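You operate a simulated robot arm through the tools that you are given. There is no shell and no other tool.

Carry out the task below with a simulated robot arm. There is one attempt and no reset: what you move stays moved.

JOB
Shut the blue mesh door, start the compressor, then shut both drain taps.
Fine: it starts only with the red power switch on.

It is judged by the outcome, as a careful person would: the job done as asked, and still so three seconds after it is handed in. It fails if anything else is knocked over, pushed out of place, dropped, spilled or broken.

ROBOT AND FRAMES
A 7-joint arm with a two-finger parallel gripper, fixed in place. Base frame: the origin is at the foot of the arm, x ahead of it, y to its left, z up. Readings come in mm, rad, newtons and seconds.
With the tool pointing down near the work surface it reaches from about 440 to 920 mm from the base axis. Its first joint turns from -2.496 to 2.496 rad. Payload 3 kg.
The tool frame sits at the grasp point between the pads (the TCP): z along the fingers, y along the line on which they close. The tips reach 30 mm beyond it. The gripper opens to 94 mm. The fingers are 28 mm wide and 10 mm thick; the gripper's body (50 by 96 mm) begins 55 mm behind the TCP.
Orientation is told as [roll, pitch, yaw] about the base's x, y, z axes, in that order, counted from this pose: with the fingers straight down and closing along the base's y, the tool's x points along the base's -x, its y along +y and its z along -z.

CONTROLS
- The arm moves only by the tool drive_tool. Its argument "moves" is a list of rows, each a list of 3 entries, a list of its own where there are three numbers: the closure in counts, from 0 (fully open) to 255 (shut), then the shift along the tool's x, y, z in units of 30 mm (1.0 is 30 mm), then the turn, a rotation vector about the tool's x, y, z in units of 5 degrees (1.0 is 5 degrees). In form: [[fingers, [x, y, z], [rx, ry, rz]], ...]. A call has 1 to 20 rows; each row shifts and turns the commanded pose from where the row before left it, along the tool's axes as they then stand. A call with a number of a shift or a turn outside -1 to 1 is refused whole. Rows are played at 5 a second. More than 50 mm and 0.15 rad between two rows, or a gripper value outside its range, and nothing of the call is played. Where a pose cannot be reached the arm comes as near as it can. A force on the tool above 40 N (or 10 N above the force at the start of the call, whichever is more), or a blocked arm, ends the call early, and 0.2 s more pass. Each finger travels about 72 mm/s and halts on what it meets, pressing with about 37 N; the grip force reading is that of the motor and also rises with nothing between the fingers. The clock runs only during rows and for 0.2 s after the last one: add rows that do not move to give the fingers time. The reply holds the time, the measured pose of the TCP, the force on the tool along the base axes, the opening and the grip force, in the units named above and with some noise, with the torque about the TCP (base axes, N m) and any sound that the robot's microphone picked up.
- Cameras (640 x 400 px; columns grow to the right, rows downward): "scene" is fixed at [219.9, -648.2, 1233.4]; the picture's right is [0.95, -0.32, 0.00], its down [-0.05, -0.16, -0.99] and it looks along [0.32, 0.93, -0.17] (base axes); focal length 359 px, centre (320, 200). "wrist" rides on the gripper at [76, 14, -102] in the tool frame; the picture's right is [-0.18, 0.98, 0.00], its down [-0.75, -0.14, -0.64] and it looks along [-0.63, -0.12, 0.77] (tool axes); focal length 243 px, centre (320, 200). There is no depth. A picture from a camera that has moved, and an enlarged one, comes with that camera's place and axes in the base frame and with its lens.
- grab_frame(camera): a new picture of that camera. It takes no simulated time.
- enlarge(camera, box): a new picture of the part [left, top, right, bottom] of that camera's present view, enlarged. It takes no simulated time.
- finish_job(): hands the job in; it is judged then, once.

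Places have to be worked out from the pictures, the camera data and where the tool is seen. Open the gripper and draw the arm clear of the work before you hand the job in, unless the task says otherwise.

The tools are called after "Emit:" by a JSON object that holds its "fn" and its "kwargs". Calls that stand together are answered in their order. drive_tool: Moves the arm, as the interface text tells. Its arguments: {"type":"object","properties":{"moves":{"type":"array","items":{"type":"array"}}},"required":["moves"]} The other tools are called the same way: grab_frame (camera) takes a picture; enlarge (camera, box) takes an enlarged picture of a part of a camera's view; finish_job () hands the job in.

At the start:

```text
clock: 0.0
tool_pos: [349.1, 283.6, 1282.5]
orientation: [0.002, -0.002, 0.001]
ft_force: [-0.4, 0.6, -0.1]
torque: [0.0, -0.03, -0.01]
width: 93.9
grip_force: 0.1
```

scene: 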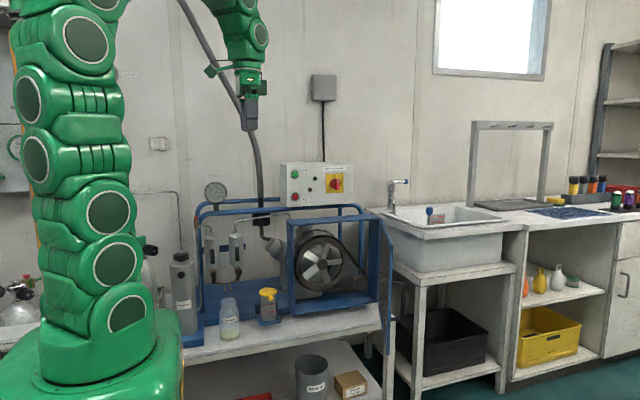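
wrist: 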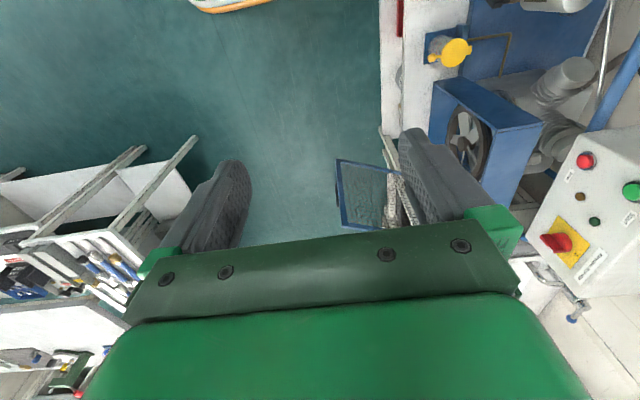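

I'll begin by looking closer at the scene: the compressor, the panel, the door and the taps.

Emit:
{"fn": "enlarge", "kwargs": {"camera": "scene", "box": [180, 140, 420, 340]}}

Emit:
{"fn": "enlarge", "kwargs": {"camera": "scene", "box": [260, 150, 370, 220]}}

Emit:
{"fn": "enlarge", "kwargs": {"camera": "wrist", "box": [320, 0, 640, 330]}}

Emit:
{"fn": "enlarge", "kwargs": {"camera": "scene", "box": [180, 200, 300, 340]}}

```text
2.00 times, centred on (300, 240) of scene
camera zoom: at [219.9, -648.2, 1233.4], right [0.95, -0.32, 0.0], down [-0.05, -0.16, -0.99], along [0.32, 0.93, -0.17], focal length 718 px, centre (360, 120)
```

zoom: 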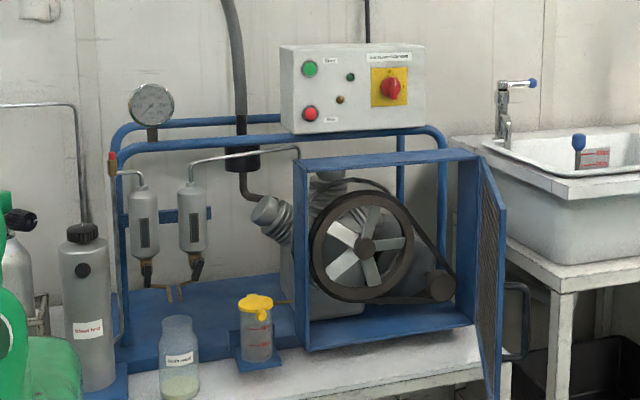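

```text
5.71 times, centred on (315, 185) of scene
camera zoom: at [219.9, -648.2, 1233.4], right [0.95, -0.32, 0.0], down [-0.05, -0.16, -0.99], along [0.32, 0.93, -0.17], focal length 2051 px, centre (349, 286)
```

zoom: 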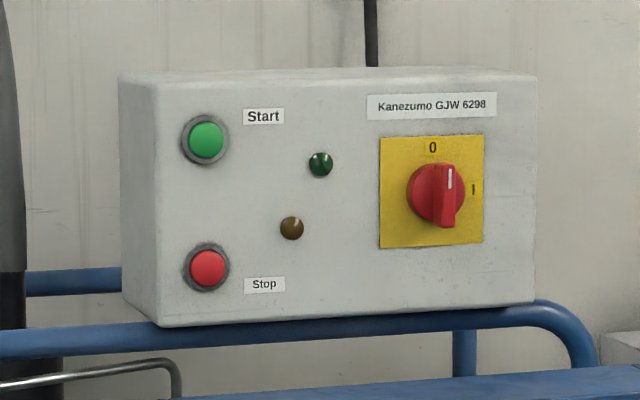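

```text
1.21 times, centred on (480, 165) of wrist
camera zoom: at [272.8, 297.0, 1385.6], right [0.18, 0.98, 0.0], down [0.75, -0.14, 0.64], along [0.63, -0.12, -0.77], focal length 294 px, centre (126, 242)
```

zoom: 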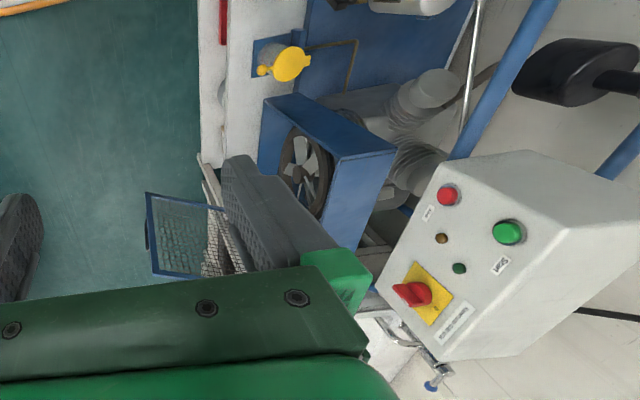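

```text
2.86 times, centred on (240, 270) of scene
camera zoom: at [219.9, -648.2, 1233.4], right [0.95, -0.32, 0.0], down [-0.05, -0.16, -0.99], along [0.32, 0.93, -0.17], focal length 1026 px, centre (549, 0)
```

zoom: 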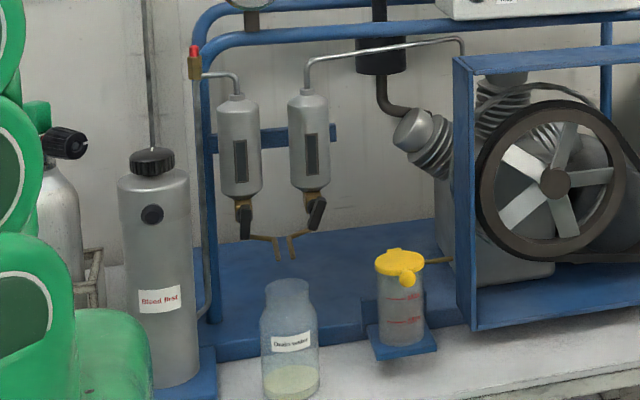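

The panel's red knob is at "0" (about [755,716,1046]). The green Start button is near [588,734,1089], and the mesh door is open about 70° with its free edge near [766,265,910]. I'll move the arm forward, still high up, to get a better look at the door from the wrist camera.

Emit:
{"fn": "drive_tool", "kwargs": {"moves": [[0, [-0.83, -0.11, 0.3], [0, 0, 0]], [0, [-0.83, -0.11, 0.3], [0, 0, 0]], [0, [-0.83, -0.11, 0.3], [0, 0, 0]], [0, [-0.83, -0.11, 0.3], [0, 0, 0]], [0, [-0.83, -0.11, 0.3], [0, 0, 0]], [0, [-0.83, -0.11, 0.3], [0, 0, 0]], [0, [-0.83, -0.11, 0.3], [0, 0, 0]], [0, [-0.83, -0.11, 0.3], [0, 0, 0]], [0, [0, 0, 0], [0, 0, 0]]]}}

```text
clock: 2.0
tool_pos: [548.0, 256.5, 1212.7]
orientation: [0.0, 0.001, 0.003]
ft_force: [-0.9, 0.4, 0.2]
torque: [0.01, -0.03, 0.02]
width: 94.0
grip_force: 0.0
```

Arm tracked as commanded. Now I look from the wrist and the scene.

Emit:
{"fn": "grab_frame", "kwargs": {"camera": "wrist"}}

Emit:
{"fn": "grab_frame", "kwargs": {"camera": "scene"}}

```text
taken
camera wrist: at [471.4, 269.6, 1314.2], right [0.18, 0.98, 0.0], down [0.75, -0.14, 0.64], along [0.63, -0.12, -0.77], focal length 243 px, centre (320, 200)
```

wrist: 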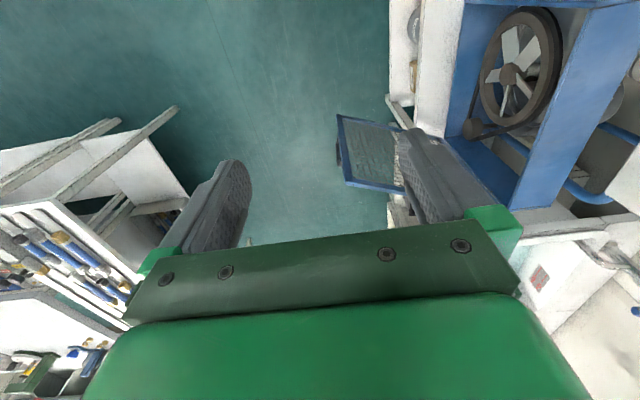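

```text
taken
```

scene: 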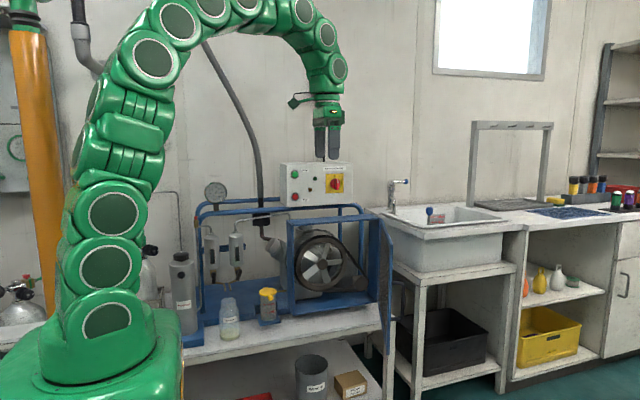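

Emit:
{"fn": "enlarge", "kwargs": {"camera": "wrist", "box": [300, 80, 560, 245]}}

Emit:
{"fn": "enlarge", "kwargs": {"camera": "scene", "box": [340, 195, 430, 365]}}

```text
2.42 times, centred on (430, 162) of wrist
camera zoom: at [471.4, 269.6, 1314.2], right [0.18, 0.98, 0.0], down [0.75, -0.14, 0.64], along [0.63, -0.12, -0.77], focal length 588 px, centre (53, 291)
```

zoom: 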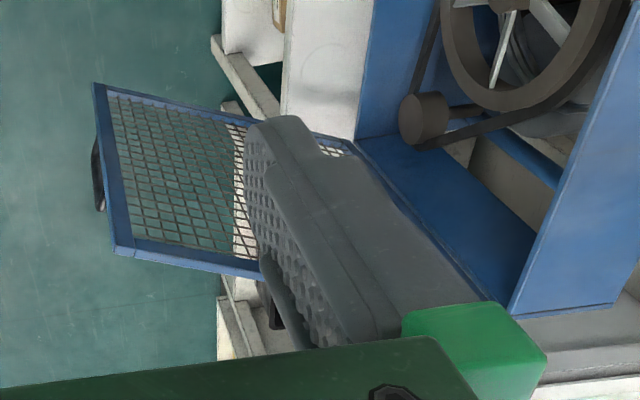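

```text
2.35 times, centred on (385, 280) of scene
camera zoom: at [219.9, -648.2, 1233.4], right [0.95, -0.32, 0.0], down [-0.05, -0.16, -0.99], along [0.32, 0.93, -0.17], focal length 844 px, centre (167, 12)
```

zoom: 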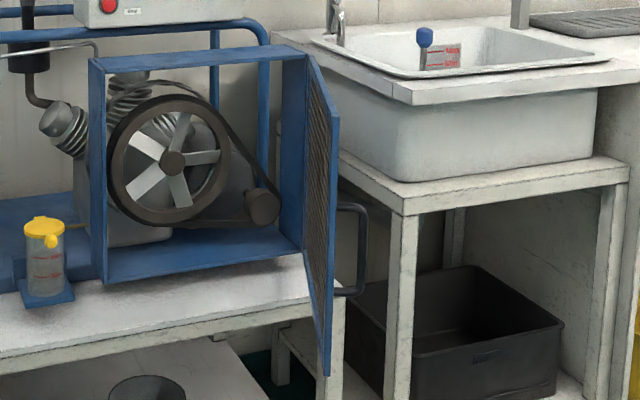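

The door's free edge stands at about [766,267] (z 548–915) and its hinge at about [897,592]. It is roughly 350 mm wide and 68° open. I'll yaw the tool by +90° about vertical so the camera sits on the near side and looks at the compressor, then check the reading.

Emit:
{"fn": "drive_tool", "kwargs": {"moves": [[0, [0, 0, 0], [0, 0, -1]], [0, [0, 0, 0], [0, 0, -1]], [0, [0, 0, 0], [0, 0, -1]], [0, [0, 0, 0], [0, 0, -1]], [0, [0, 0, 0], [0, 0, -1]], [0, [0, 0, 0], [0, 0, -1]], [0, [0, 0, 0], [0, 0, -1]], [0, [0, 0, 0], [0, 0, -1]], [0, [0, 0, 0], [0, 0, -1]], [0, [0, 0, 0], [0, 0, -1]], [0, [0, 0, 0], [0, 0, -1]], [0, [0, 0, 0], [0, 0, -1]], [0, [0, 0, 0], [0, 0, -1]], [0, [0, 0, 0], [0, 0, -1]], [0, [0, 0, 0], [0, 0, -1]], [0, [0, 0, 0], [0, 0, -1]], [0, [0, 0, 0], [0, 0, -1]], [0, [0, 0, 0], [0, 0, -1]], [0, [0, 0, 0], [0, 0, 0]]]}}

Emit:
{"fn": "grab_frame", "kwargs": {"camera": "wrist"}}

```text
clock: 6.0
tool_pos: [547.8, 257.3, 1210.7]
orientation: [-0.001, 0.0, 1.574]
ft_force: [0.4, 0.4, 0.1]
torque: [-0.02, 0.02, -0.01]
width: 94.0
grip_force: 0.2
```

```text
taken
camera wrist: at [534.2, 180.3, 1313.4], right [-0.98, 0.18, 0.0], down [0.14, 0.75, 0.64], along [0.12, 0.63, -0.77], focal length 243 px, centre (320, 200)
```

wrist: 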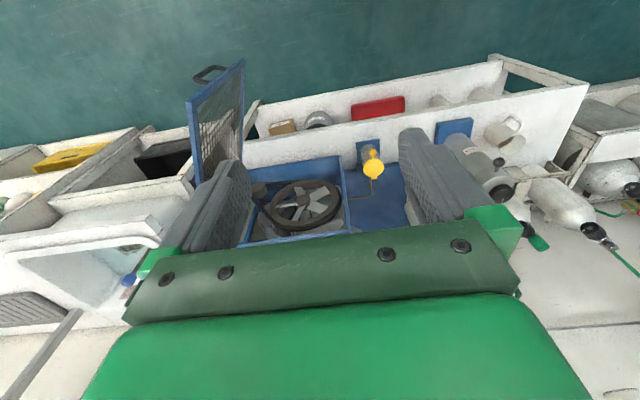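

The yaw worked. Next I close the fingers and move above the outer side of the door at about [835,287], staying high at z about 1100.

Emit:
{"fn": "drive_tool", "kwargs": {"moves": [[255, [-0.1, -0.957, 0.37], [0, 0, 0]], [255, [-0.1, -0.957, 0.37], [0, 0, 0]], [255, [-0.1, -0.957, 0.37], [0, 0, 0]], [255, [-0.1, -0.957, 0.37], [0, 0, 0]], [255, [-0.1, -0.957, 0.37], [0, 0, 0]], [255, [-0.1, -0.957, 0.37], [0, 0, 0]], [255, [-0.1, -0.957, 0.37], [0, 0, 0]], [255, [-0.1, -0.957, 0.37], [0, 0, 0]], [255, [-0.1, -0.957, 0.37], [0, 0, 0]], [255, [-0.1, -0.957, 0.37], [0, 0, 0]], [255, [0, 0, 0], [0, 0, 0]]]}}

Emit:
{"fn": "grab_frame", "kwargs": {"camera": "wrist"}}

Emit:
{"fn": "grab_frame", "kwargs": {"camera": "scene"}}

```text
clock: 8.4
tool_pos: [788.7, 282.3, 1105.4]
orientation: [-0.001, 0.0, 1.572]
ft_force: [-0.2, -0.4, 0.3]
torque: [-0.02, -0.01, 0.02]
width: 0.1
grip_force: 32.9
out of reach, approached as far as the arm can: row 9, 10
```

```text
taken
camera wrist: at [774.2, 204.8, 1207.1], right [-0.98, 0.18, 0.0], down [0.14, 0.75, 0.64], along [0.12, 0.63, -0.77], focal length 243 px, centre (320, 200)
```

wrist: 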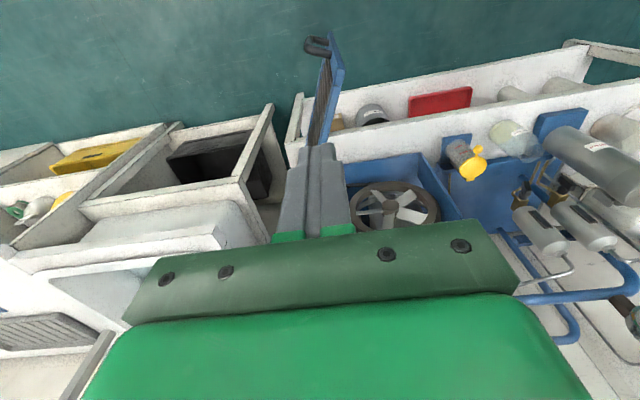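

```text
taken
```

scene: 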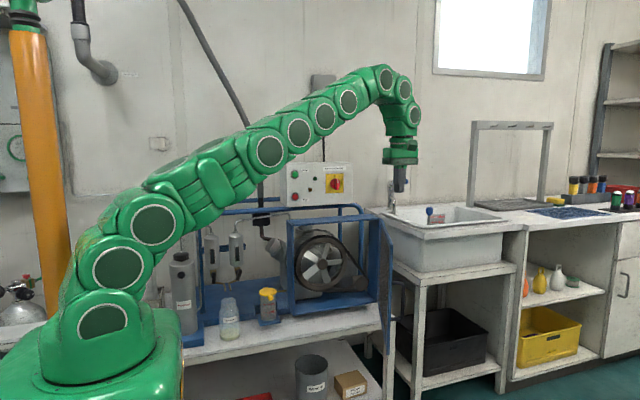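

Reach is limited to about 838 mm radius at this height but should grow lower down. I'll lower to z about 1000 (tips still above the door top at 915) while shifting toward -y, and see where the commanded pose stands.

Emit:
{"fn": "drive_tool", "kwargs": {"moves": [[255, [0.43, 0, 0.87], [0, 0, 0]], [255, [0.43, 0, 0.87], [0, 0, 0]], [255, [0.43, 0, 0.87], [0, 0, 0]], [255, [0.43, 0, 0.87], [0, 0, 0]], [255, [0, 0, 0], [0, 0, 0]]]}}

```text
clock: 9.6
tool_pos: [788.1, 230.0, 1001.8]
orientation: [0.0, 0.0, 1.569]
ft_force: [0.3, -0.2, -0.5]
torque: [-0.04, 0.0, 0.01]
width: 0.0
grip_force: 32.4
```

The commanded pose follows the reached one. Now I go +x to about 832, then down beyond the door's free edge to z about 900.

Emit:
{"fn": "drive_tool", "kwargs": {"moves": [[255, [0.1, -0.74, 0], [0, 0, 0]], [255, [0.1, -0.74, 0], [0, 0, 0]], [255, [0, 0, 0.85], [0, 0, 0]], [255, [0, 0, 0.85], [0, 0, 0]], [255, [0, 0, 0.85], [0, 0, 0]], [255, [0, 0, 0.85], [0, 0, 0]], [255, [0, 0, 0], [0, 0, 0]]]}}

Emit:
{"fn": "grab_frame", "kwargs": {"camera": "wrist"}}

Emit:
{"fn": "grab_frame", "kwargs": {"camera": "scene"}}

```text
clock: 11.2
tool_pos: [834.5, 221.6, 896.7]
orientation: [0.001, 0.001, 1.57]
ft_force: [-0.4, 0.0, -0.6]
torque: [0.03, -0.01, -0.01]
width: 0.1
grip_force: 32.7
```

```text
taken
camera wrist: at [819.7, 145.3, 999.4], right [-0.98, 0.18, 0.0], down [0.14, 0.75, 0.64], along [0.12, 0.63, -0.77], focal length 243 px, centre (320, 200)
```

wrist: 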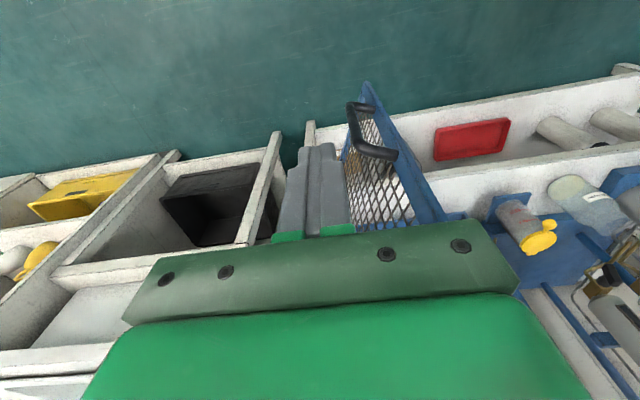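

```text
taken
```

scene: 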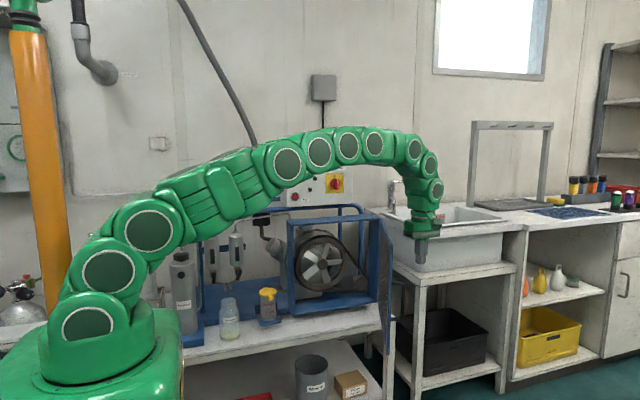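

Tool is on the outer side, beyond the free edge. Now I slide in +y behind the door and begin pushing it toward closed.

Emit:
{"fn": "drive_tool", "kwargs": {"moves": [[255, [-0.81, 0, 0], [0, 0, 0]], [255, [-0.81, 0, 0], [0, 0, 0]], [255, [-0.81, 0, 0], [0, 0, 0]], [255, [0, 0.47, 0], [0, 0, 0]], [255, [0, 0.47, 0], [0, 0, 0]], [255, [-0.26, 0.67, 0], [0, 0, 0]], [255, [-0.26, 0.67, 0], [0, 0, 0]], [255, [0, 0, 0], [0, 0, 0]]]}}

Emit:
{"fn": "grab_frame", "kwargs": {"camera": "wrist"}}

Emit:
{"fn": "grab_frame", "kwargs": {"camera": "scene"}}

```text
clock: 13.0
tool_pos: [764.5, 311.4, 896.3]
orientation: [0.001, 0.0, 1.57]
ft_force: [-0.3, 0.8, 0.1]
torque: [0.01, -0.01, -0.02]
width: 0.0
grip_force: 33.6
```

```text
taken
camera wrist: at [751.5, 234.2, 998.8], right [-0.98, 0.18, 0.0], down [0.14, 0.75, 0.64], along [0.12, 0.63, -0.77], focal length 243 px, centre (320, 200)
```

wrist: 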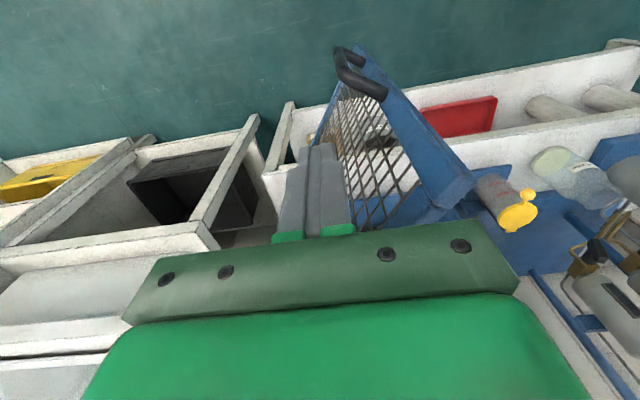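

```text
taken
```

scene: 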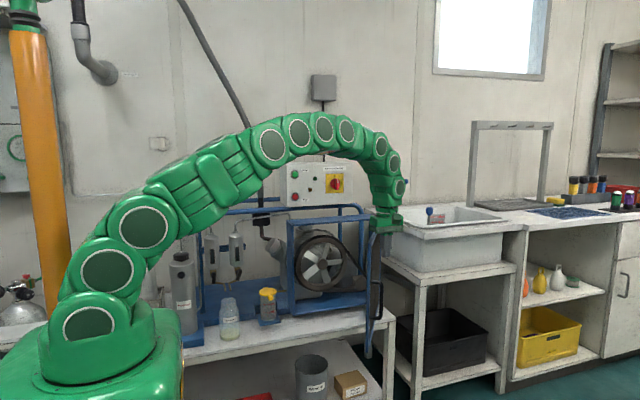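

The door is following the push with negligible force. I continue along the arc to about 20° from closed.

Emit:
{"fn": "drive_tool", "kwargs": {"moves": [[255, [-0.45, 0.78, 0], [0, 0, 0]], [255, [-0.45, 0.78, 0], [0, 0, 0]], [255, [-0.58, 0.69, 0], [0, 0, 0]], [255, [-0.58, 0.69, 0], [0, 0, 0]], [255, [-0.69, 0.58, 0], [0, 0, 0]], [255, [-0.69, 0.58, 0], [0, 0, 0]], [255, [-0.78, 0.45, 0], [0, 0, 0]], [255, [-0.78, 0.45, 0], [0, 0, 0]], [255, [0, 0, 0], [0, 0, 0]]]}}

Emit:
{"fn": "grab_frame", "kwargs": {"camera": "wrist"}}

Emit:
{"fn": "grab_frame", "kwargs": {"camera": "scene"}}

```text
clock: 15.0
tool_pos: [615.8, 461.2, 896.0]
orientation: [0.002, 0.0, 1.571]
ft_force: [0.4, 0.2, -0.2]
torque: [0.01, 0.01, 0.02]
width: 0.0
grip_force: 32.9
```

```text
taken
camera wrist: at [601.2, 383.8, 999.3], right [-0.98, 0.18, 0.0], down [0.14, 0.75, 0.64], along [0.12, 0.63, -0.77], focal length 243 px, centre (320, 200)
```

wrist: 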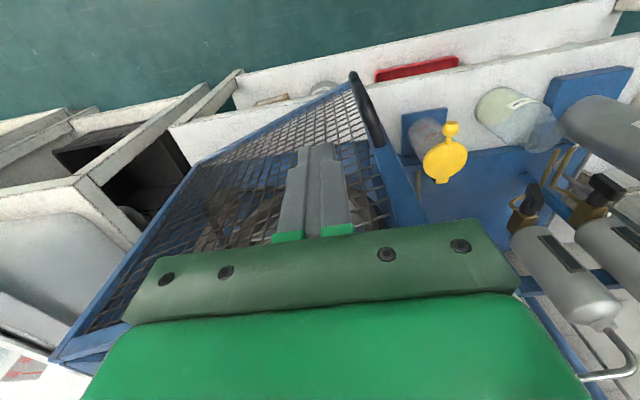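

```text
taken
```

scene: 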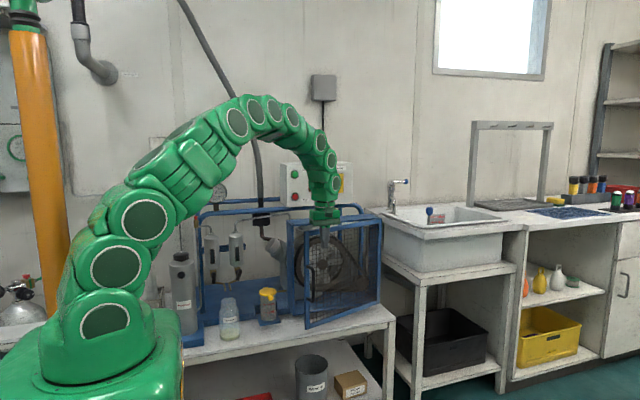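

Door is nearly shut. I'll push the remaining arc slowly until contact against the frame shows in the force.

Emit:
{"fn": "drive_tool", "kwargs": {"moves": [[255, [-0.6, 0.25, 0], [0, 0, 0]], [255, [-0.6, 0.25, 0], [0, 0, 0]], [255, [-0.5, 0.12, 0], [0, 0, 0]], [255, [-0.5, 0.08, 0], [0, 0, 0]], [255, [-0.4, 0.05, 0], [0, 0, 0]], [255, [-0.3, 0.05, 0], [0, 0, 0]], [255, [-0.3, 0, 0], [0, 0, 0]], [255, [-0.2, 0, 0], [0, 0, 0]], [255, [0, 0, 0], [0, 0, 0]]]}}

Emit:
{"fn": "grab_frame", "kwargs": {"camera": "wrist"}}

Emit:
{"fn": "enlarge", "kwargs": {"camera": "scene", "box": [260, 190, 400, 340]}}

```text
clock: 17.0
tool_pos: [590.8, 562.5, 897.4]
orientation: [0.0, 0.0, 1.571]
ft_force: [0.1, -0.3, -0.3]
torque: [-0.03, -0.01, 0.0]
width: 0.0
grip_force: 33.1
```

```text
taken
camera wrist: at [576.1, 485.4, 1000.0], right [-0.98, 0.18, 0.0], down [0.14, 0.75, 0.64], along [0.12, 0.63, -0.77], focal length 243 px, centre (320, 200)
```

wrist: 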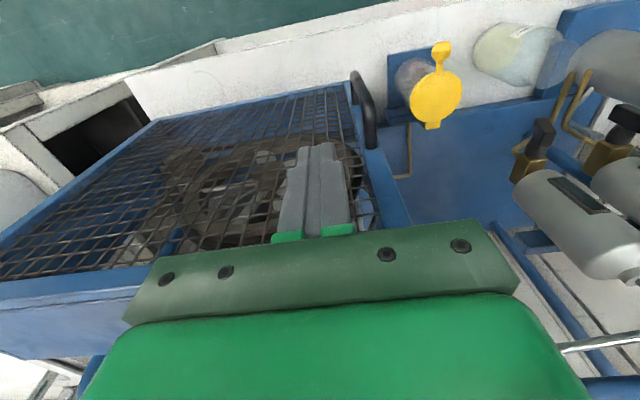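

```text
2.67 times, centred on (330, 265) of scene
camera zoom: at [219.9, -648.2, 1233.4], right [0.95, -0.32, 0.0], down [-0.05, -0.16, -0.99], along [0.32, 0.93, -0.17], focal length 957 px, centre (293, 27)
```

zoom: 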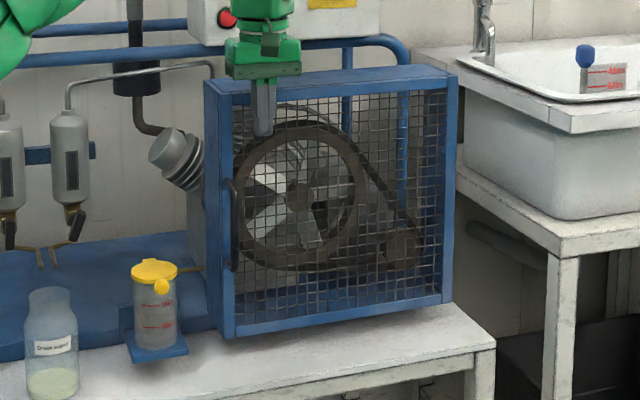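

The door looks almost shut with no contact force yet. I push on in +y in small steps to seat it.

Emit:
{"fn": "drive_tool", "kwargs": {"moves": [[255, [-0.15, 0, 0], [0, 0, 0]], [255, [-0.15, 0, 0], [0, 0, 0]], [255, [-0.15, 0, 0], [0, 0, 0]], [255, [-0.15, 0, 0], [0, 0, 0]], [255, [0, 0, 0], [0, 0, 0]]]}}

```text
clock: 18.2
tool_pos: [590.3, 581.4, 897.4]
orientation: [0.001, 0.0, 1.57]
ft_force: [-0.3, 0.5, -0.4]
torque: [0.01, 0.0, -0.01]
width: 0.0
grip_force: 32.8
```

Emit:
{"fn": "enlarge", "kwargs": {"camera": "scene", "box": [270, 190, 400, 320]}}

Emit:
{"fn": "grab_frame", "kwargs": {"camera": "wrist"}}

```text
3.08 times, centred on (335, 255) of scene
camera zoom: at [219.9, -648.2, 1233.4], right [0.95, -0.32, 0.0], down [-0.05, -0.16, -0.99], along [0.32, 0.93, -0.17], focal length 1104 px, centre (274, 31)
```

zoom: 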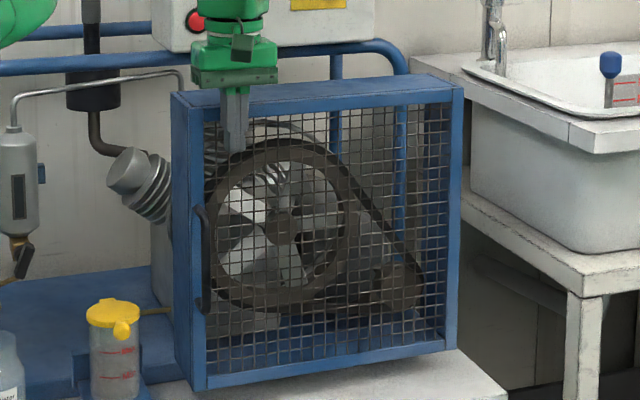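

```text
taken
camera wrist: at [576.1, 504.3, 1000.3], right [-0.98, 0.18, 0.0], down [0.14, 0.75, 0.64], along [0.12, 0.63, -0.77], focal length 243 px, centre (320, 200)
```

wrist: 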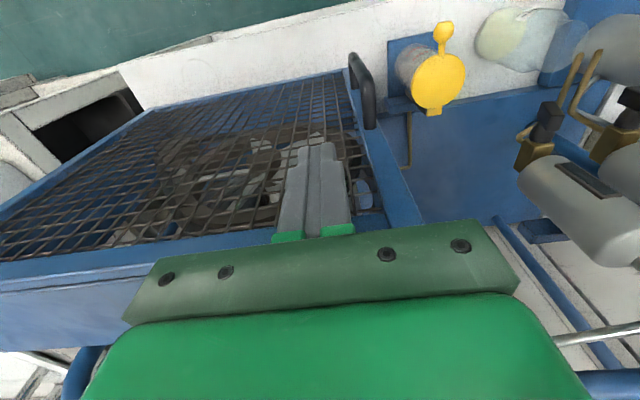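

Emit:
{"fn": "drive_tool", "kwargs": {"moves": [[255, [-0.15, 0, 0], [0, 0, 0]], [255, [-0.15, 0, 0], [0, 0, 0]], [255, [-0.1, 0, 0], [0, 0, 0]], [255, [-0.1, 0, 0], [0, 0, 0]], [255, [0, 0, 0], [0, 0, 0]]]}}

```text
clock: 18.8
tool_pos: [591.8, 585.1, 896.1]
orientation: [0.004, 0.01, 1.57]
ft_force: [-1.1, -6.3, -0.3]
torque: [0.13, -0.03, 0.07]
width: 0.3
grip_force: 33.2
stopped in row 3: the force on the tool passed its limit at 52 N (the readings are from after the stop); the commanded pose is now the measured one
```

The push met a hard stop at y about 588 (52 N), so the door should be seated. I check with close-ups.

Emit:
{"fn": "enlarge", "kwargs": {"camera": "scene", "box": [270, 195, 400, 315]}}

Emit:
{"fn": "enlarge", "kwargs": {"camera": "wrist", "box": [330, 40, 530, 240]}}

```text
3.33 times, centred on (335, 255) of scene
camera zoom: at [219.9, -648.2, 1233.4], right [0.95, -0.32, 0.0], down [-0.05, -0.16, -0.99], along [0.32, 0.93, -0.17], focal length 1196 px, centre (270, 17)
```

zoom: 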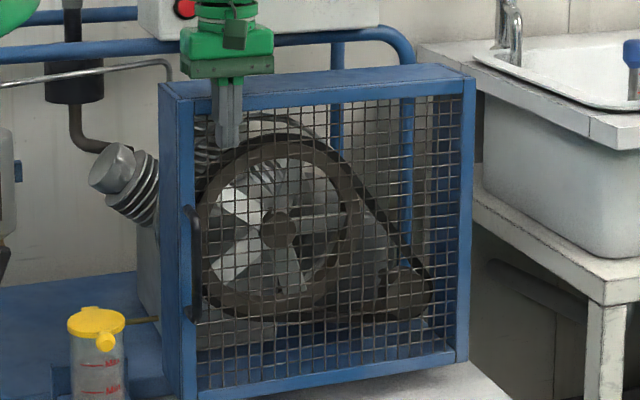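

```text
2.00 times, centred on (430, 140) of wrist
camera zoom: at [577.0, 509.1, 1000.5], right [-0.98, 0.19, 0.0], down [0.15, 0.76, 0.63], along [0.12, 0.62, -0.77], focal length 485 px, centre (100, 320)
```

zoom: 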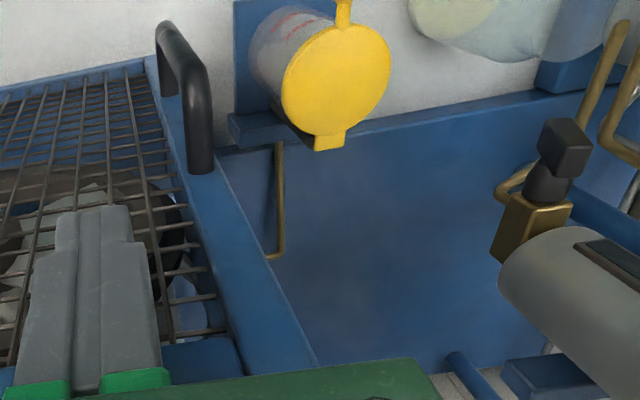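

The door is flush against the box. I retreat in -y, then rise clear in front of the panel for a look.

Emit:
{"fn": "drive_tool", "kwargs": {"moves": [[255, [0.5, 0, 0], [0, 0, 0]], [255, [0.9, 0, 0], [0, 0, 0]], [255, [0.9, 0, 0], [0, 0, 0]], [255, [0.9, 0, -0.9], [0, 0, 0]], [255, [0.9, 0, -0.9], [0, 0, 0]], [255, [0.3, 0, -0.9], [0, 0, 0]], [255, [0, 0, -0.9], [0, 0, 0]], [255, [0, 0, -0.9], [0, 0, 0]], [255, [0, 0, 0], [0, 0, 0]]]}}

Emit:
{"fn": "grab_frame", "kwargs": {"camera": "wrist"}}

Emit:
{"fn": "enlarge", "kwargs": {"camera": "scene", "box": [160, 190, 400, 340]}}

```text
clock: 20.8
tool_pos: [592.4, 456.1, 1033.9]
orientation: [0.003, 0.011, 1.57]
ft_force: [0.3, -0.2, -0.1]
torque: [0.02, 0.01, -0.04]
width: 0.2
grip_force: 32.6
```

```text
taken
camera wrist: at [578.0, 379.5, 1136.5], right [-0.98, 0.19, 0.0], down [0.14, 0.76, 0.64], along [0.12, 0.62, -0.77], focal length 243 px, centre (320, 200)
```

wrist: 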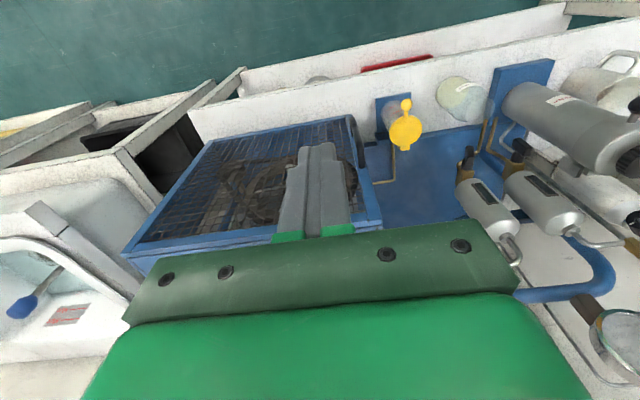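

```text
2.67 times, centred on (280, 265) of scene
camera zoom: at [219.9, -648.2, 1233.4], right [0.95, -0.32, 0.0], down [-0.05, -0.16, -0.99], along [0.32, 0.93, -0.17], focal length 957 px, centre (427, 27)
```

zoom: 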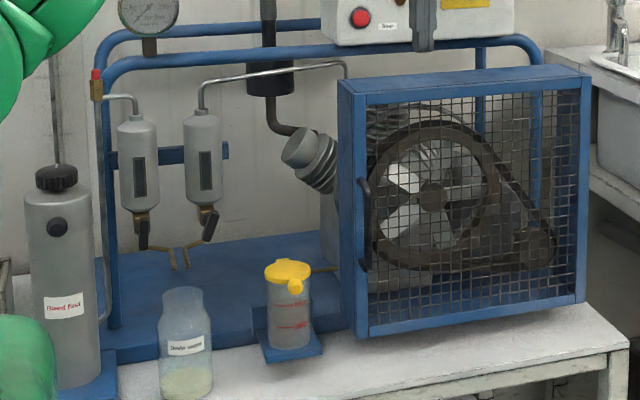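

The door looks shut. Now close-ups of the taps and labels in the scene view.

Emit:
{"fn": "enlarge", "kwargs": {"camera": "scene", "box": [195, 225, 260, 275]}}

Emit:
{"fn": "enlarge", "kwargs": {"camera": "scene", "box": [165, 240, 245, 340]}}

Emit:
{"fn": "enlarge", "kwargs": {"camera": "wrist", "box": [360, 60, 640, 300]}}

Emit:
{"fn": "enlarge", "kwargs": {"camera": "scene", "box": [275, 155, 365, 215]}}

```text
8.00 times, centred on (228, 250) of scene
camera zoom: at [219.9, -648.2, 1233.4], right [0.95, -0.32, 0.0], down [-0.05, -0.16, -0.99], along [0.32, 0.93, -0.17], focal length 2871 px, centre (1060, -200)
```

zoom: 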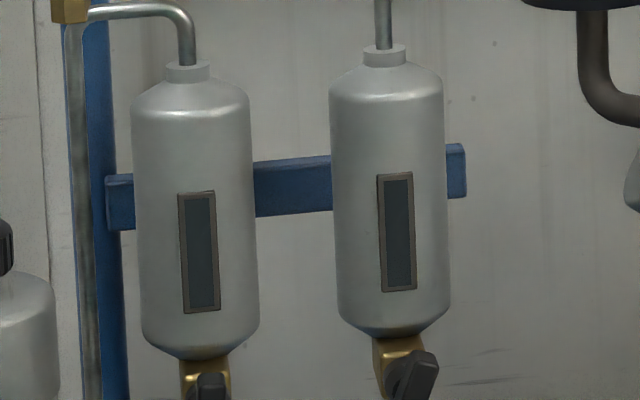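

```text
4.00 times, centred on (205, 290) of scene
camera zoom: at [219.9, -648.2, 1233.4], right [0.95, -0.32, 0.0], down [-0.05, -0.16, -0.99], along [0.32, 0.93, -0.17], focal length 1436 px, centre (780, -160)
```

zoom: 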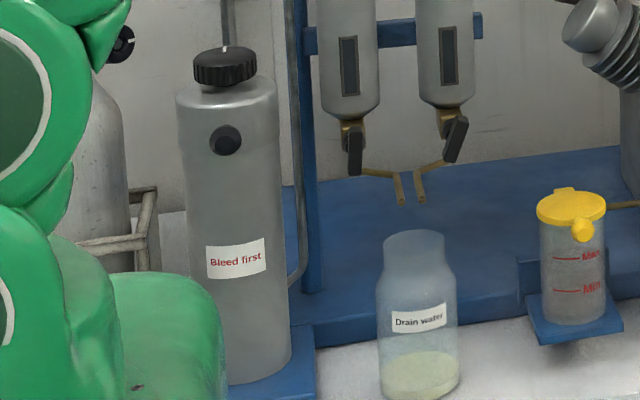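

```text
1.67 times, centred on (500, 180) of wrist
camera zoom: at [578.0, 379.5, 1136.5], right [-0.98, 0.19, 0.0], down [0.14, 0.76, 0.64], along [0.12, 0.62, -0.77], focal length 404 px, centre (20, 233)
```

zoom: 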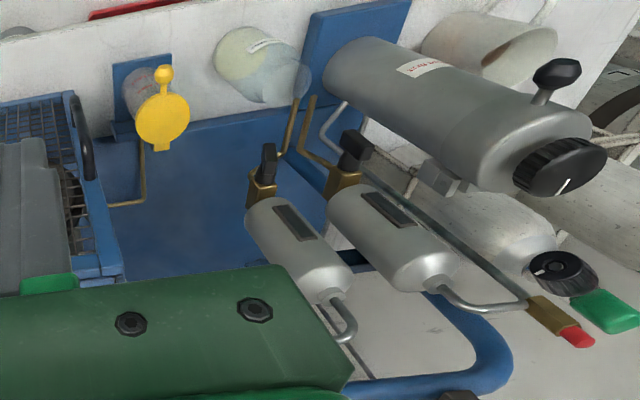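

```text
6.67 times, centred on (320, 185) of scene
camera zoom: at [219.9, -648.2, 1233.4], right [0.95, -0.32, 0.0], down [-0.05, -0.16, -0.99], along [0.32, 0.93, -0.17], focal length 2393 px, centre (320, 300)
```

zoom: 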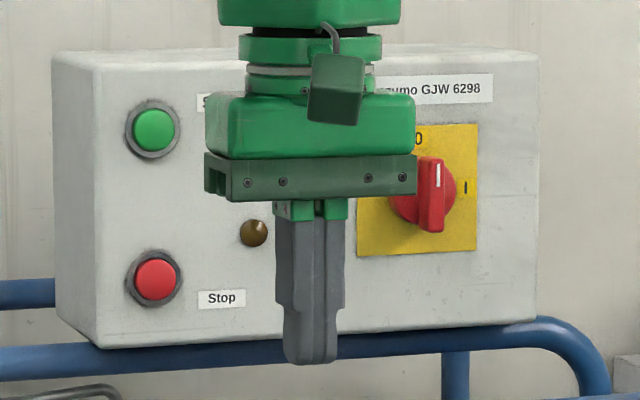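

Emit:
{"fn": "enlarge", "kwargs": {"camera": "scene", "box": [200, 255, 240, 295]}}

Emit:
{"fn": "enlarge", "kwargs": {"camera": "wrist", "box": [440, 120, 560, 220]}}

```text
10.00 times, centred on (220, 275) of scene
camera zoom: at [219.9, -648.2, 1233.4], right [0.95, -0.32, 0.0], down [-0.05, -0.16, -0.99], along [0.32, 0.93, -0.17], focal length 3589 px, centre (1320, -550)
```

zoom: 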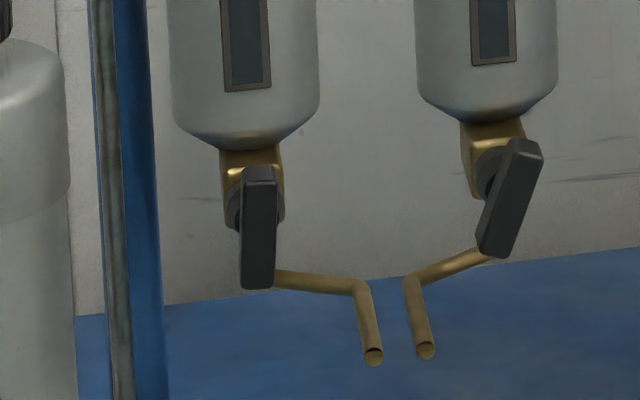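

```text
4.00 times, centred on (500, 170) of wrist
camera zoom: at [578.0, 379.5, 1136.5], right [-0.98, 0.19, 0.0], down [0.14, 0.76, 0.64], along [0.12, 0.62, -0.77], focal length 970 px, centre (-400, 320)
```

zoom: 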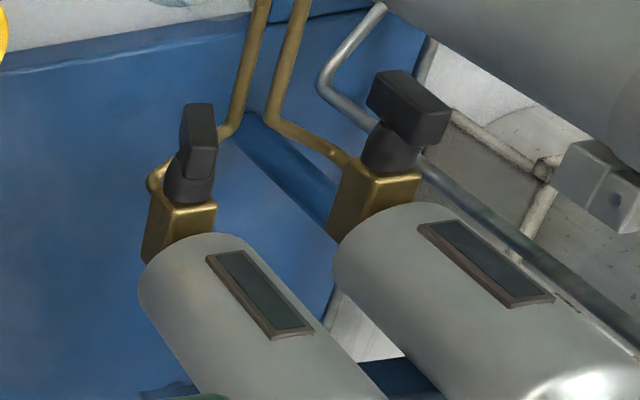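

Both taps are small ball valves with black lever bars pointing roughly down, so in line with the drain. Left is near [257,645,740] and right near [352,636,745]. First the power switch: I pitch the tool 90° so the fingers point at the panel (+y), in free space here.

Emit:
{"fn": "drive_tool", "kwargs": {"moves": [[200, [0, 0, 0], [0, -1, 0]], [200, [0, 0, 0], [0, -1, 0]], [200, [0, 0, 0], [0, -1, 0]], [200, [0, 0, 0], [0, -1, 0]], [200, [0, 0, 0], [0, -1, 0]], [200, [0, 0, 0], [0, -1, 0]], [200, [0, 0, 0], [0, -1, 0]], [200, [0, 0, 0], [0, -1, 0]], [200, [0, 0, 0], [0, -1, 0]], [200, [0, 0, 0], [0, -1, 0]], [200, [0, 0, 0], [0, -1, 0]], [200, [0, 0, 0], [0, -1, 0]], [200, [0, 0, 0], [0, -1, 0]], [200, [0, 0, 0], [0, -1, 0]], [200, [0, 0, 0], [0, -1, 0]], [200, [0, 0, 0], [0, -1, 0]], [200, [0, 0, 0], [0, -1, 0]], [200, [0, 0, 0], [0, -1, 0]], [200, [0, 0, 0], [0, 0, 0]]]}}

Emit:
{"fn": "grab_frame", "kwargs": {"camera": "wrist"}}

Emit:
{"fn": "grab_frame", "kwargs": {"camera": "scene"}}

```text
clock: 24.8
tool_pos: [592.8, 454.2, 1032.7]
orientation: [0.423, -1.561, 1.147]
ft_force: [-0.1, -0.1, 0.2]
torque: [0.01, 0.01, -0.02]
width: 20.4
grip_force: 0.0
```

```text
taken
camera wrist: at [576.9, 350.3, 957.4], right [-0.98, 0.0, 0.19], down [0.14, -0.64, 0.76], along [0.12, 0.77, 0.62], focal length 243 px, centre (320, 200)
```

wrist: 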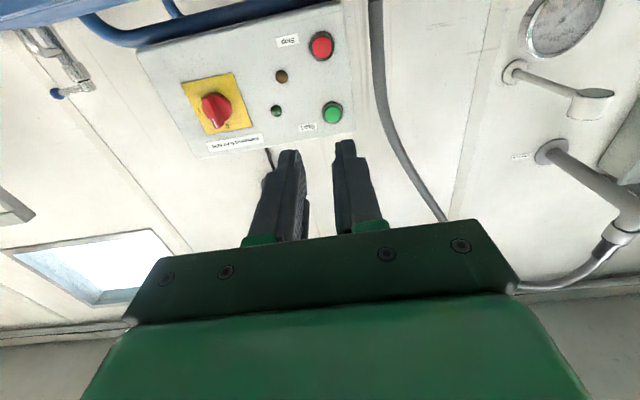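

```text
taken
```

scene: 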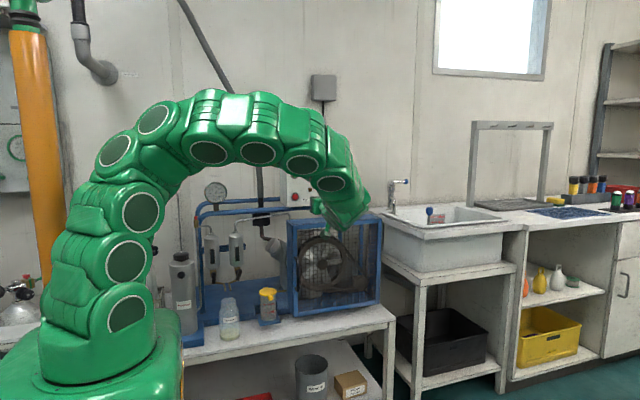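

The pitch was fully reached. I zoom in on the panel from the wrist camera to fix the positions of the knob and the button.

Emit:
{"fn": "enlarge", "kwargs": {"camera": "wrist", "box": [130, 0, 370, 160]}}

Emit:
{"fn": "enlarge", "kwargs": {"camera": "wrist", "box": [170, 60, 260, 150]}}

```text
2.50 times, centred on (250, 80) of wrist
camera zoom: at [576.9, 350.3, 957.4], right [-0.98, 0.0, 0.19], down [0.14, -0.64, 0.76], along [0.12, 0.77, 0.62], focal length 606 px, centre (495, 500)
```

zoom: 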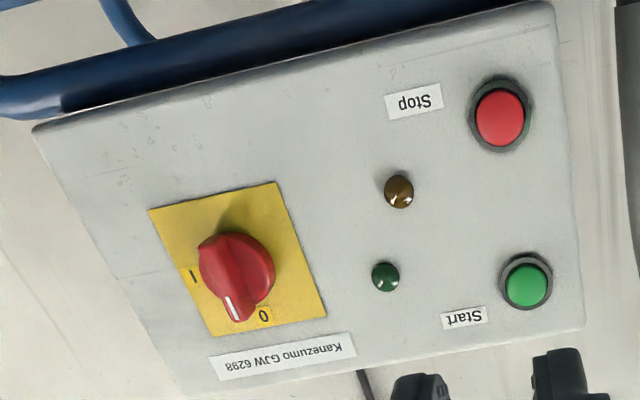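

```text
4.44 times, centred on (215, 105) of wrist
camera zoom: at [576.9, 350.3, 957.4], right [-0.98, 0.0, 0.19], down [0.14, -0.64, 0.76], along [0.12, 0.77, 0.62], focal length 1078 px, centre (787, 622)
```

zoom: 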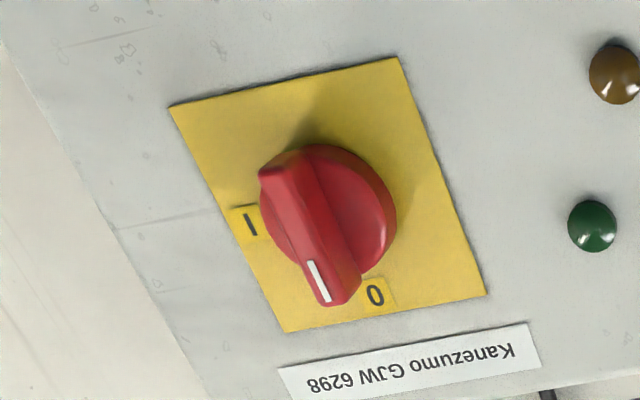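

The knob's ridge is vertical (at 0) and its centre is near x 756, z 1049. The ridge front is at y about 700 and the panel face at y about 728. I'll move in front of it with the fingers part open and take another look.

Emit:
{"fn": "drive_tool", "kwargs": {"moves": [[150, [-0.09, -0.87, 0.45], [0, 0, 0]], [150, [-0.09, -0.87, 0.45], [0, 0, 0]], [150, [-0.09, -0.87, 0.45], [0, 0, 0]], [150, [-0.09, -0.87, 0.45], [0, 0, 0]], [150, [-0.09, -0.87, 0.45], [0, 0, 0]], [150, [-0.09, -0.87, 0.45], [0, 0, 0]], [150, [0, 0, 0], [0, 0, 0]]]}}

Emit:
{"fn": "grab_frame", "kwargs": {"camera": "wrist"}}

Emit:
{"fn": "grab_frame", "kwargs": {"camera": "scene"}}

```text
clock: 26.4
tool_pos: [748.2, 538.2, 1049.0]
orientation: [0.426, -1.562, 1.142]
ft_force: [1.1, -0.1, -0.2]
torque: [-0.01, 0.02, 0.02]
width: 38.6
grip_force: 0.1
```

```text
taken
camera wrist: at [733.3, 433.0, 973.9], right [-0.98, 0.0, 0.19], down [0.14, -0.64, 0.76], along [0.12, 0.77, 0.62], focal length 243 px, centre (320, 200)
```

wrist: 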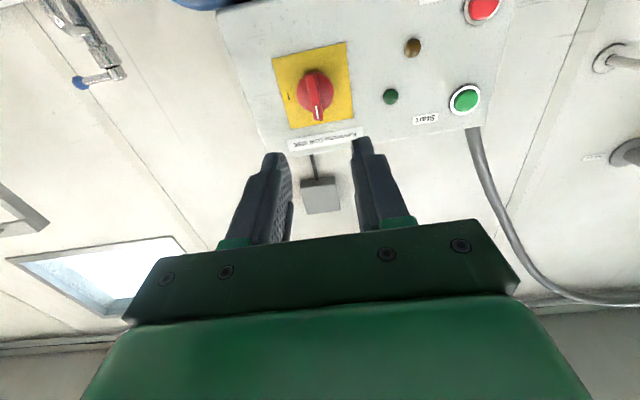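

```text
taken
```

scene: 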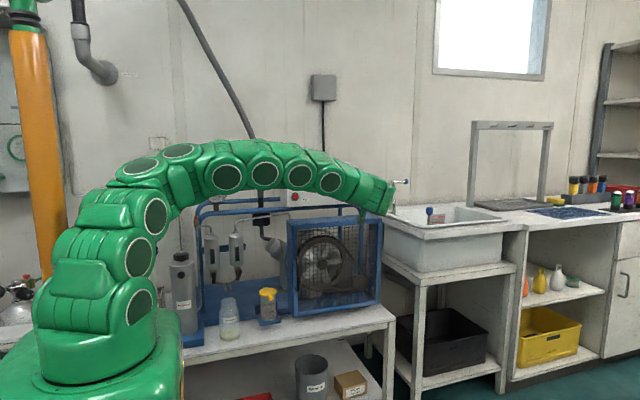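

Emit:
{"fn": "enlarge", "kwargs": {"camera": "wrist", "box": [240, 30, 400, 150]}}

```text
3.33 times, centred on (320, 90) of wrist
camera zoom: at [733.3, 433.0, 973.9], right [-0.98, 0.0, 0.19], down [0.14, -0.64, 0.76], along [0.12, 0.77, 0.62], focal length 809 px, centre (320, 567)
```

zoom: 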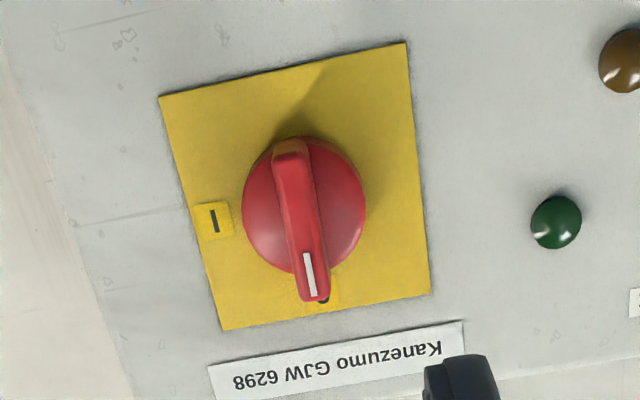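

The ridge front centre comes out at about [754.5,703,1050] and the panel face at y about 733. I move in with the fingers straddling the ridge line, stopping short at y about 640 to check.

Emit:
{"fn": "drive_tool", "kwargs": {"moves": [[150, [-0.02, -0.1, 0.85], [0, 0, 0]], [150, [-0.02, -0.1, 0.85], [0, 0, 0]], [150, [0, 0, 0.85], [0, 0, 0]], [150, [0, 0, 0.85], [0, 0, 0]], [150, [0, 0, 0], [0, 0, 0]]]}}

Emit:
{"fn": "grab_frame", "kwargs": {"camera": "wrist"}}

Emit:
{"fn": "enlarge", "kwargs": {"camera": "scene", "box": [260, 140, 420, 240]}}

```text
clock: 27.6
tool_pos: [752.5, 639.5, 1048.7]
orientation: [0.462, -1.562, 1.107]
ft_force: [-0.3, 0.0, 0.7]
torque: [0.01, 0.01, 0.01]
width: 38.9
grip_force: 0.1
```

```text
taken
camera wrist: at [738.4, 534.4, 972.4], right [-0.98, 0.0, 0.19], down [0.14, -0.64, 0.76], along [0.12, 0.77, 0.62], focal length 243 px, centre (320, 200)
```

wrist: 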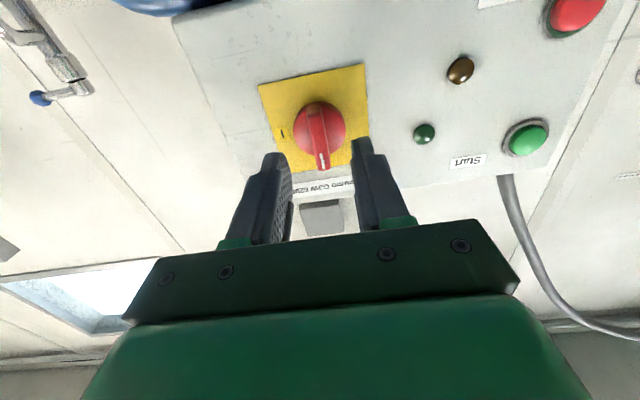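

```text
4.00 times, centred on (340, 190) of scene
camera zoom: at [219.9, -648.2, 1233.4], right [0.95, -0.32, 0.0], down [-0.05, -0.16, -0.99], along [0.32, 0.93, -0.17], focal length 1436 px, centre (240, 240)
```

zoom: 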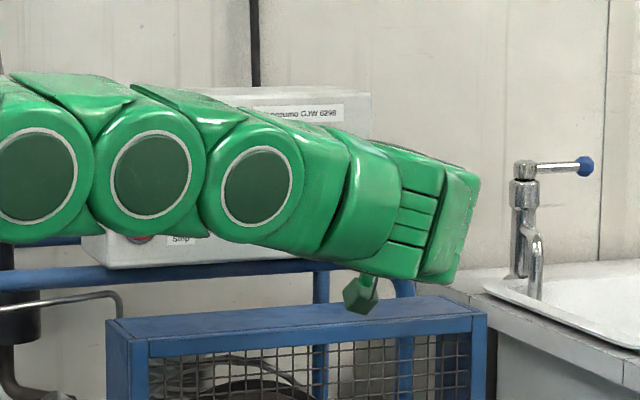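

Aligned: the ridge is centred between the fingertips. I advance the last ~46 mm in shrinking steps.

Emit:
{"fn": "drive_tool", "kwargs": {"moves": [[150, [-0.04, -0.08, 0.6], [0, 0, 0]], [150, [0, 0, 0.4], [0, 0, 0]], [150, [0, 0, 0.25], [0, 0, 0]], [150, [0, 0, 0.15], [0, 0, 0]], [150, [0, 0, 0.1], [0, 0, 0]], [150, [0, 0, 0], [0, 0, 0]]]}}

Emit:
{"fn": "grab_frame", "kwargs": {"camera": "wrist"}}

Emit:
{"fn": "enlarge", "kwargs": {"camera": "wrist", "box": [220, 60, 420, 200]}}

```text
clock: 29.0
tool_pos: [756.9, 683.1, 1050.1]
orientation: [0.411, -1.561, 1.156]
ft_force: [-0.1, -0.1, 0.2]
torque: [0.02, 0.0, 0.0]
width: 38.8
grip_force: 0.0
```

```text
taken
camera wrist: at [741.9, 579.1, 974.6], right [-0.98, 0.0, 0.19], down [0.14, -0.64, 0.76], along [0.12, 0.77, 0.62], focal length 243 px, centre (320, 200)
```

wrist: 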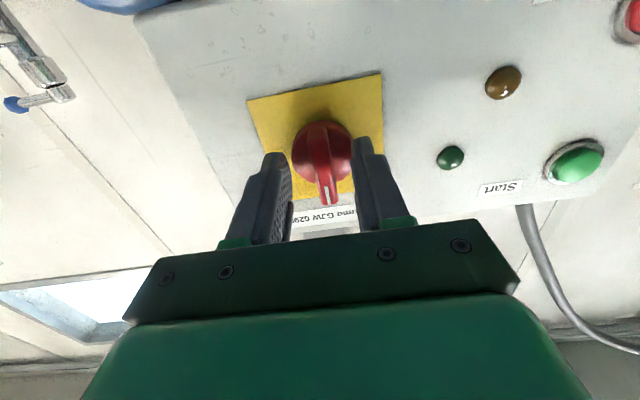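

```text
2.86 times, centred on (320, 130) of wrist
camera zoom: at [741.9, 579.1, 974.6], right [-0.98, 0.0, 0.19], down [0.14, -0.64, 0.76], along [0.12, 0.77, 0.62], focal length 693 px, centre (320, 400)
```

zoom: 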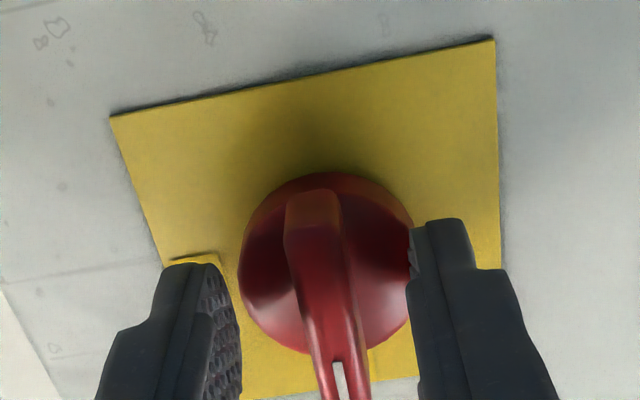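

Fingertips straddle the ridge by about 10 mm with no contact force. I close on it.

Emit:
{"fn": "drive_tool", "kwargs": {"moves": [[255, [0, 0, 0], [0, 0, 0]], [255, [0, 0, 0], [0, 0, 0]], [255, [0, 0, 0], [0, 0, 0]]]}}

Emit:
{"fn": "enlarge", "kwargs": {"camera": "wrist", "box": [220, 60, 420, 200]}}

```text
clock: 29.8
tool_pos: [755.9, 684.8, 1048.9]
orientation: [0.376, -1.563, 1.195]
ft_force: [-30.3, -12.7, -1.4]
torque: [0.32, -0.04, 0.47]
width: 10.7
grip_force: 44.2
```

```text
2.86 times, centred on (320, 130) of wrist
camera zoom: at [740.5, 580.1, 974.7], right [-0.98, 0.0, 0.19], down [0.14, -0.64, 0.76], along [0.12, 0.77, 0.62], focal length 693 px, centre (320, 400)
```

zoom: 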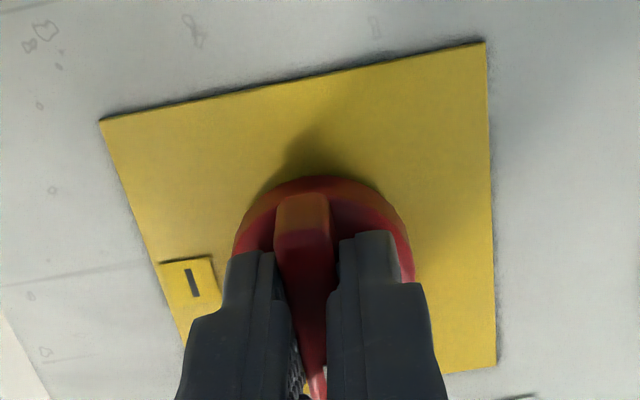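

Gripped at 10.7 mm, but with a 30 N sideways load because the ridge sits a little to -x of the tool centre. I ease the tool toward -x to relax that before turning.

Emit:
{"fn": "drive_tool", "kwargs": {"moves": [[255, [0, 0.03, 0], [0, 0, 0]], [255, [0, 0, 0], [0, 0, 0]]]}}

```text
clock: 30.4
tool_pos: [755.3, 684.0, 1050.2]
orientation: [0.361, -1.561, 1.208]
ft_force: [-6.0, 19.6, 3.3]
torque: [-0.82, -0.02, 0.15]
width: 10.8
grip_force: 44.8
```

Emit:
{"fn": "drive_tool", "kwargs": {"moves": [[255, [0, 0.007, 0.02], [0, 0, 0]], [255, [0, 0, 0], [0, 0, 0]]]}}

```text
clock: 31.0
tool_pos: [755.0, 683.9, 1049.4]
orientation: [0.401, -1.563, 1.168]
ft_force: [-18.3, 6.2, 6.5]
torque: [-0.09, -0.07, 0.5]
width: 10.5
grip_force: 44.6
```

Contact forces are modest now. I begin turning clockwise (positive about the tool axis), 20° first.

Emit:
{"fn": "drive_tool", "kwargs": {"moves": [[255, [0, 0, 0], [0, 0, 1]], [255, [0, 0, 0], [0, 0, 1]], [255, [0, 0, 0], [0, 0, 1]], [255, [0, 0, 0], [0, 0, 1]], [255, [0, 0, 0], [0, 0, 0]]]}}

Emit:
{"fn": "enlarge", "kwargs": {"camera": "wrist", "box": [220, 60, 420, 200]}}

```text
clock: 31.7
tool_pos: [753.9, 684.4, 1049.8]
orientation: [1.537, -1.391, 0.038]
ft_force: [-14.4, -15.8, 7.8]
torque: [-0.08, -0.04, 0.29]
width: 10.7
grip_force: 44.8
stopped in row 3: the force on the tool passed its limit at 43 N (the readings are from after the stop); the commanded pose is now the measured one
```

```text
2.86 times, centred on (320, 130) of wrist
camera zoom: at [727.0, 580.2, 978.2], right [-0.93, 0.0, 0.36], down [0.27, -0.64, 0.72], along [0.23, 0.77, 0.6], focal length 693 px, centre (320, 400)
```

zoom: 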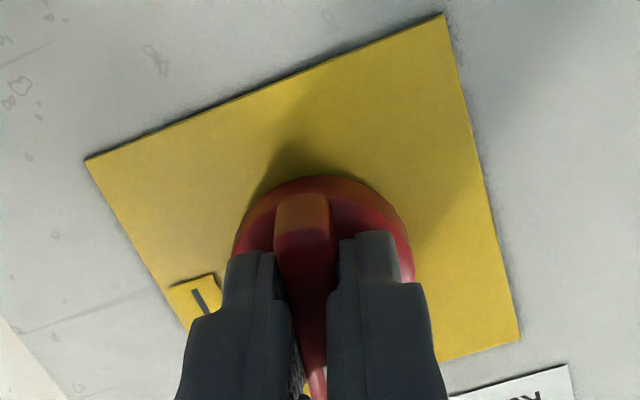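

The knob is turning with the tool (about 10° so far). The load is from a small axis offset, so I shift slightly to -x and -y and continue.

Emit:
{"fn": "drive_tool", "kwargs": {"moves": [[255, [0.006, 0.033, -0.02], [0, 0, 0]], [255, [0, 0, 0], [0, 0, 0]]]}}

```text
clock: 32.3
tool_pos: [754.2, 683.9, 1049.6]
orientation: [1.534, -1.392, 0.036]
ft_force: [15.4, 18.3, 14.0]
torque: [-0.08, 0.02, -0.14]
width: 10.9
grip_force: 44.7
```

Emit:
{"fn": "drive_tool", "kwargs": {"moves": [[255, [-0.016, -0.014, 0.01], [0, 0, 0]], [255, [0, 0, 0], [0, 0, 0]]]}}

```text
clock: 32.9
tool_pos: [754.6, 684.4, 1049.5]
orientation: [1.529, -1.39, 0.042]
ft_force: [-7.8, -3.9, 7.0]
torque: [1.08, -0.06, 0.02]
width: 10.9
grip_force: 44.8
```

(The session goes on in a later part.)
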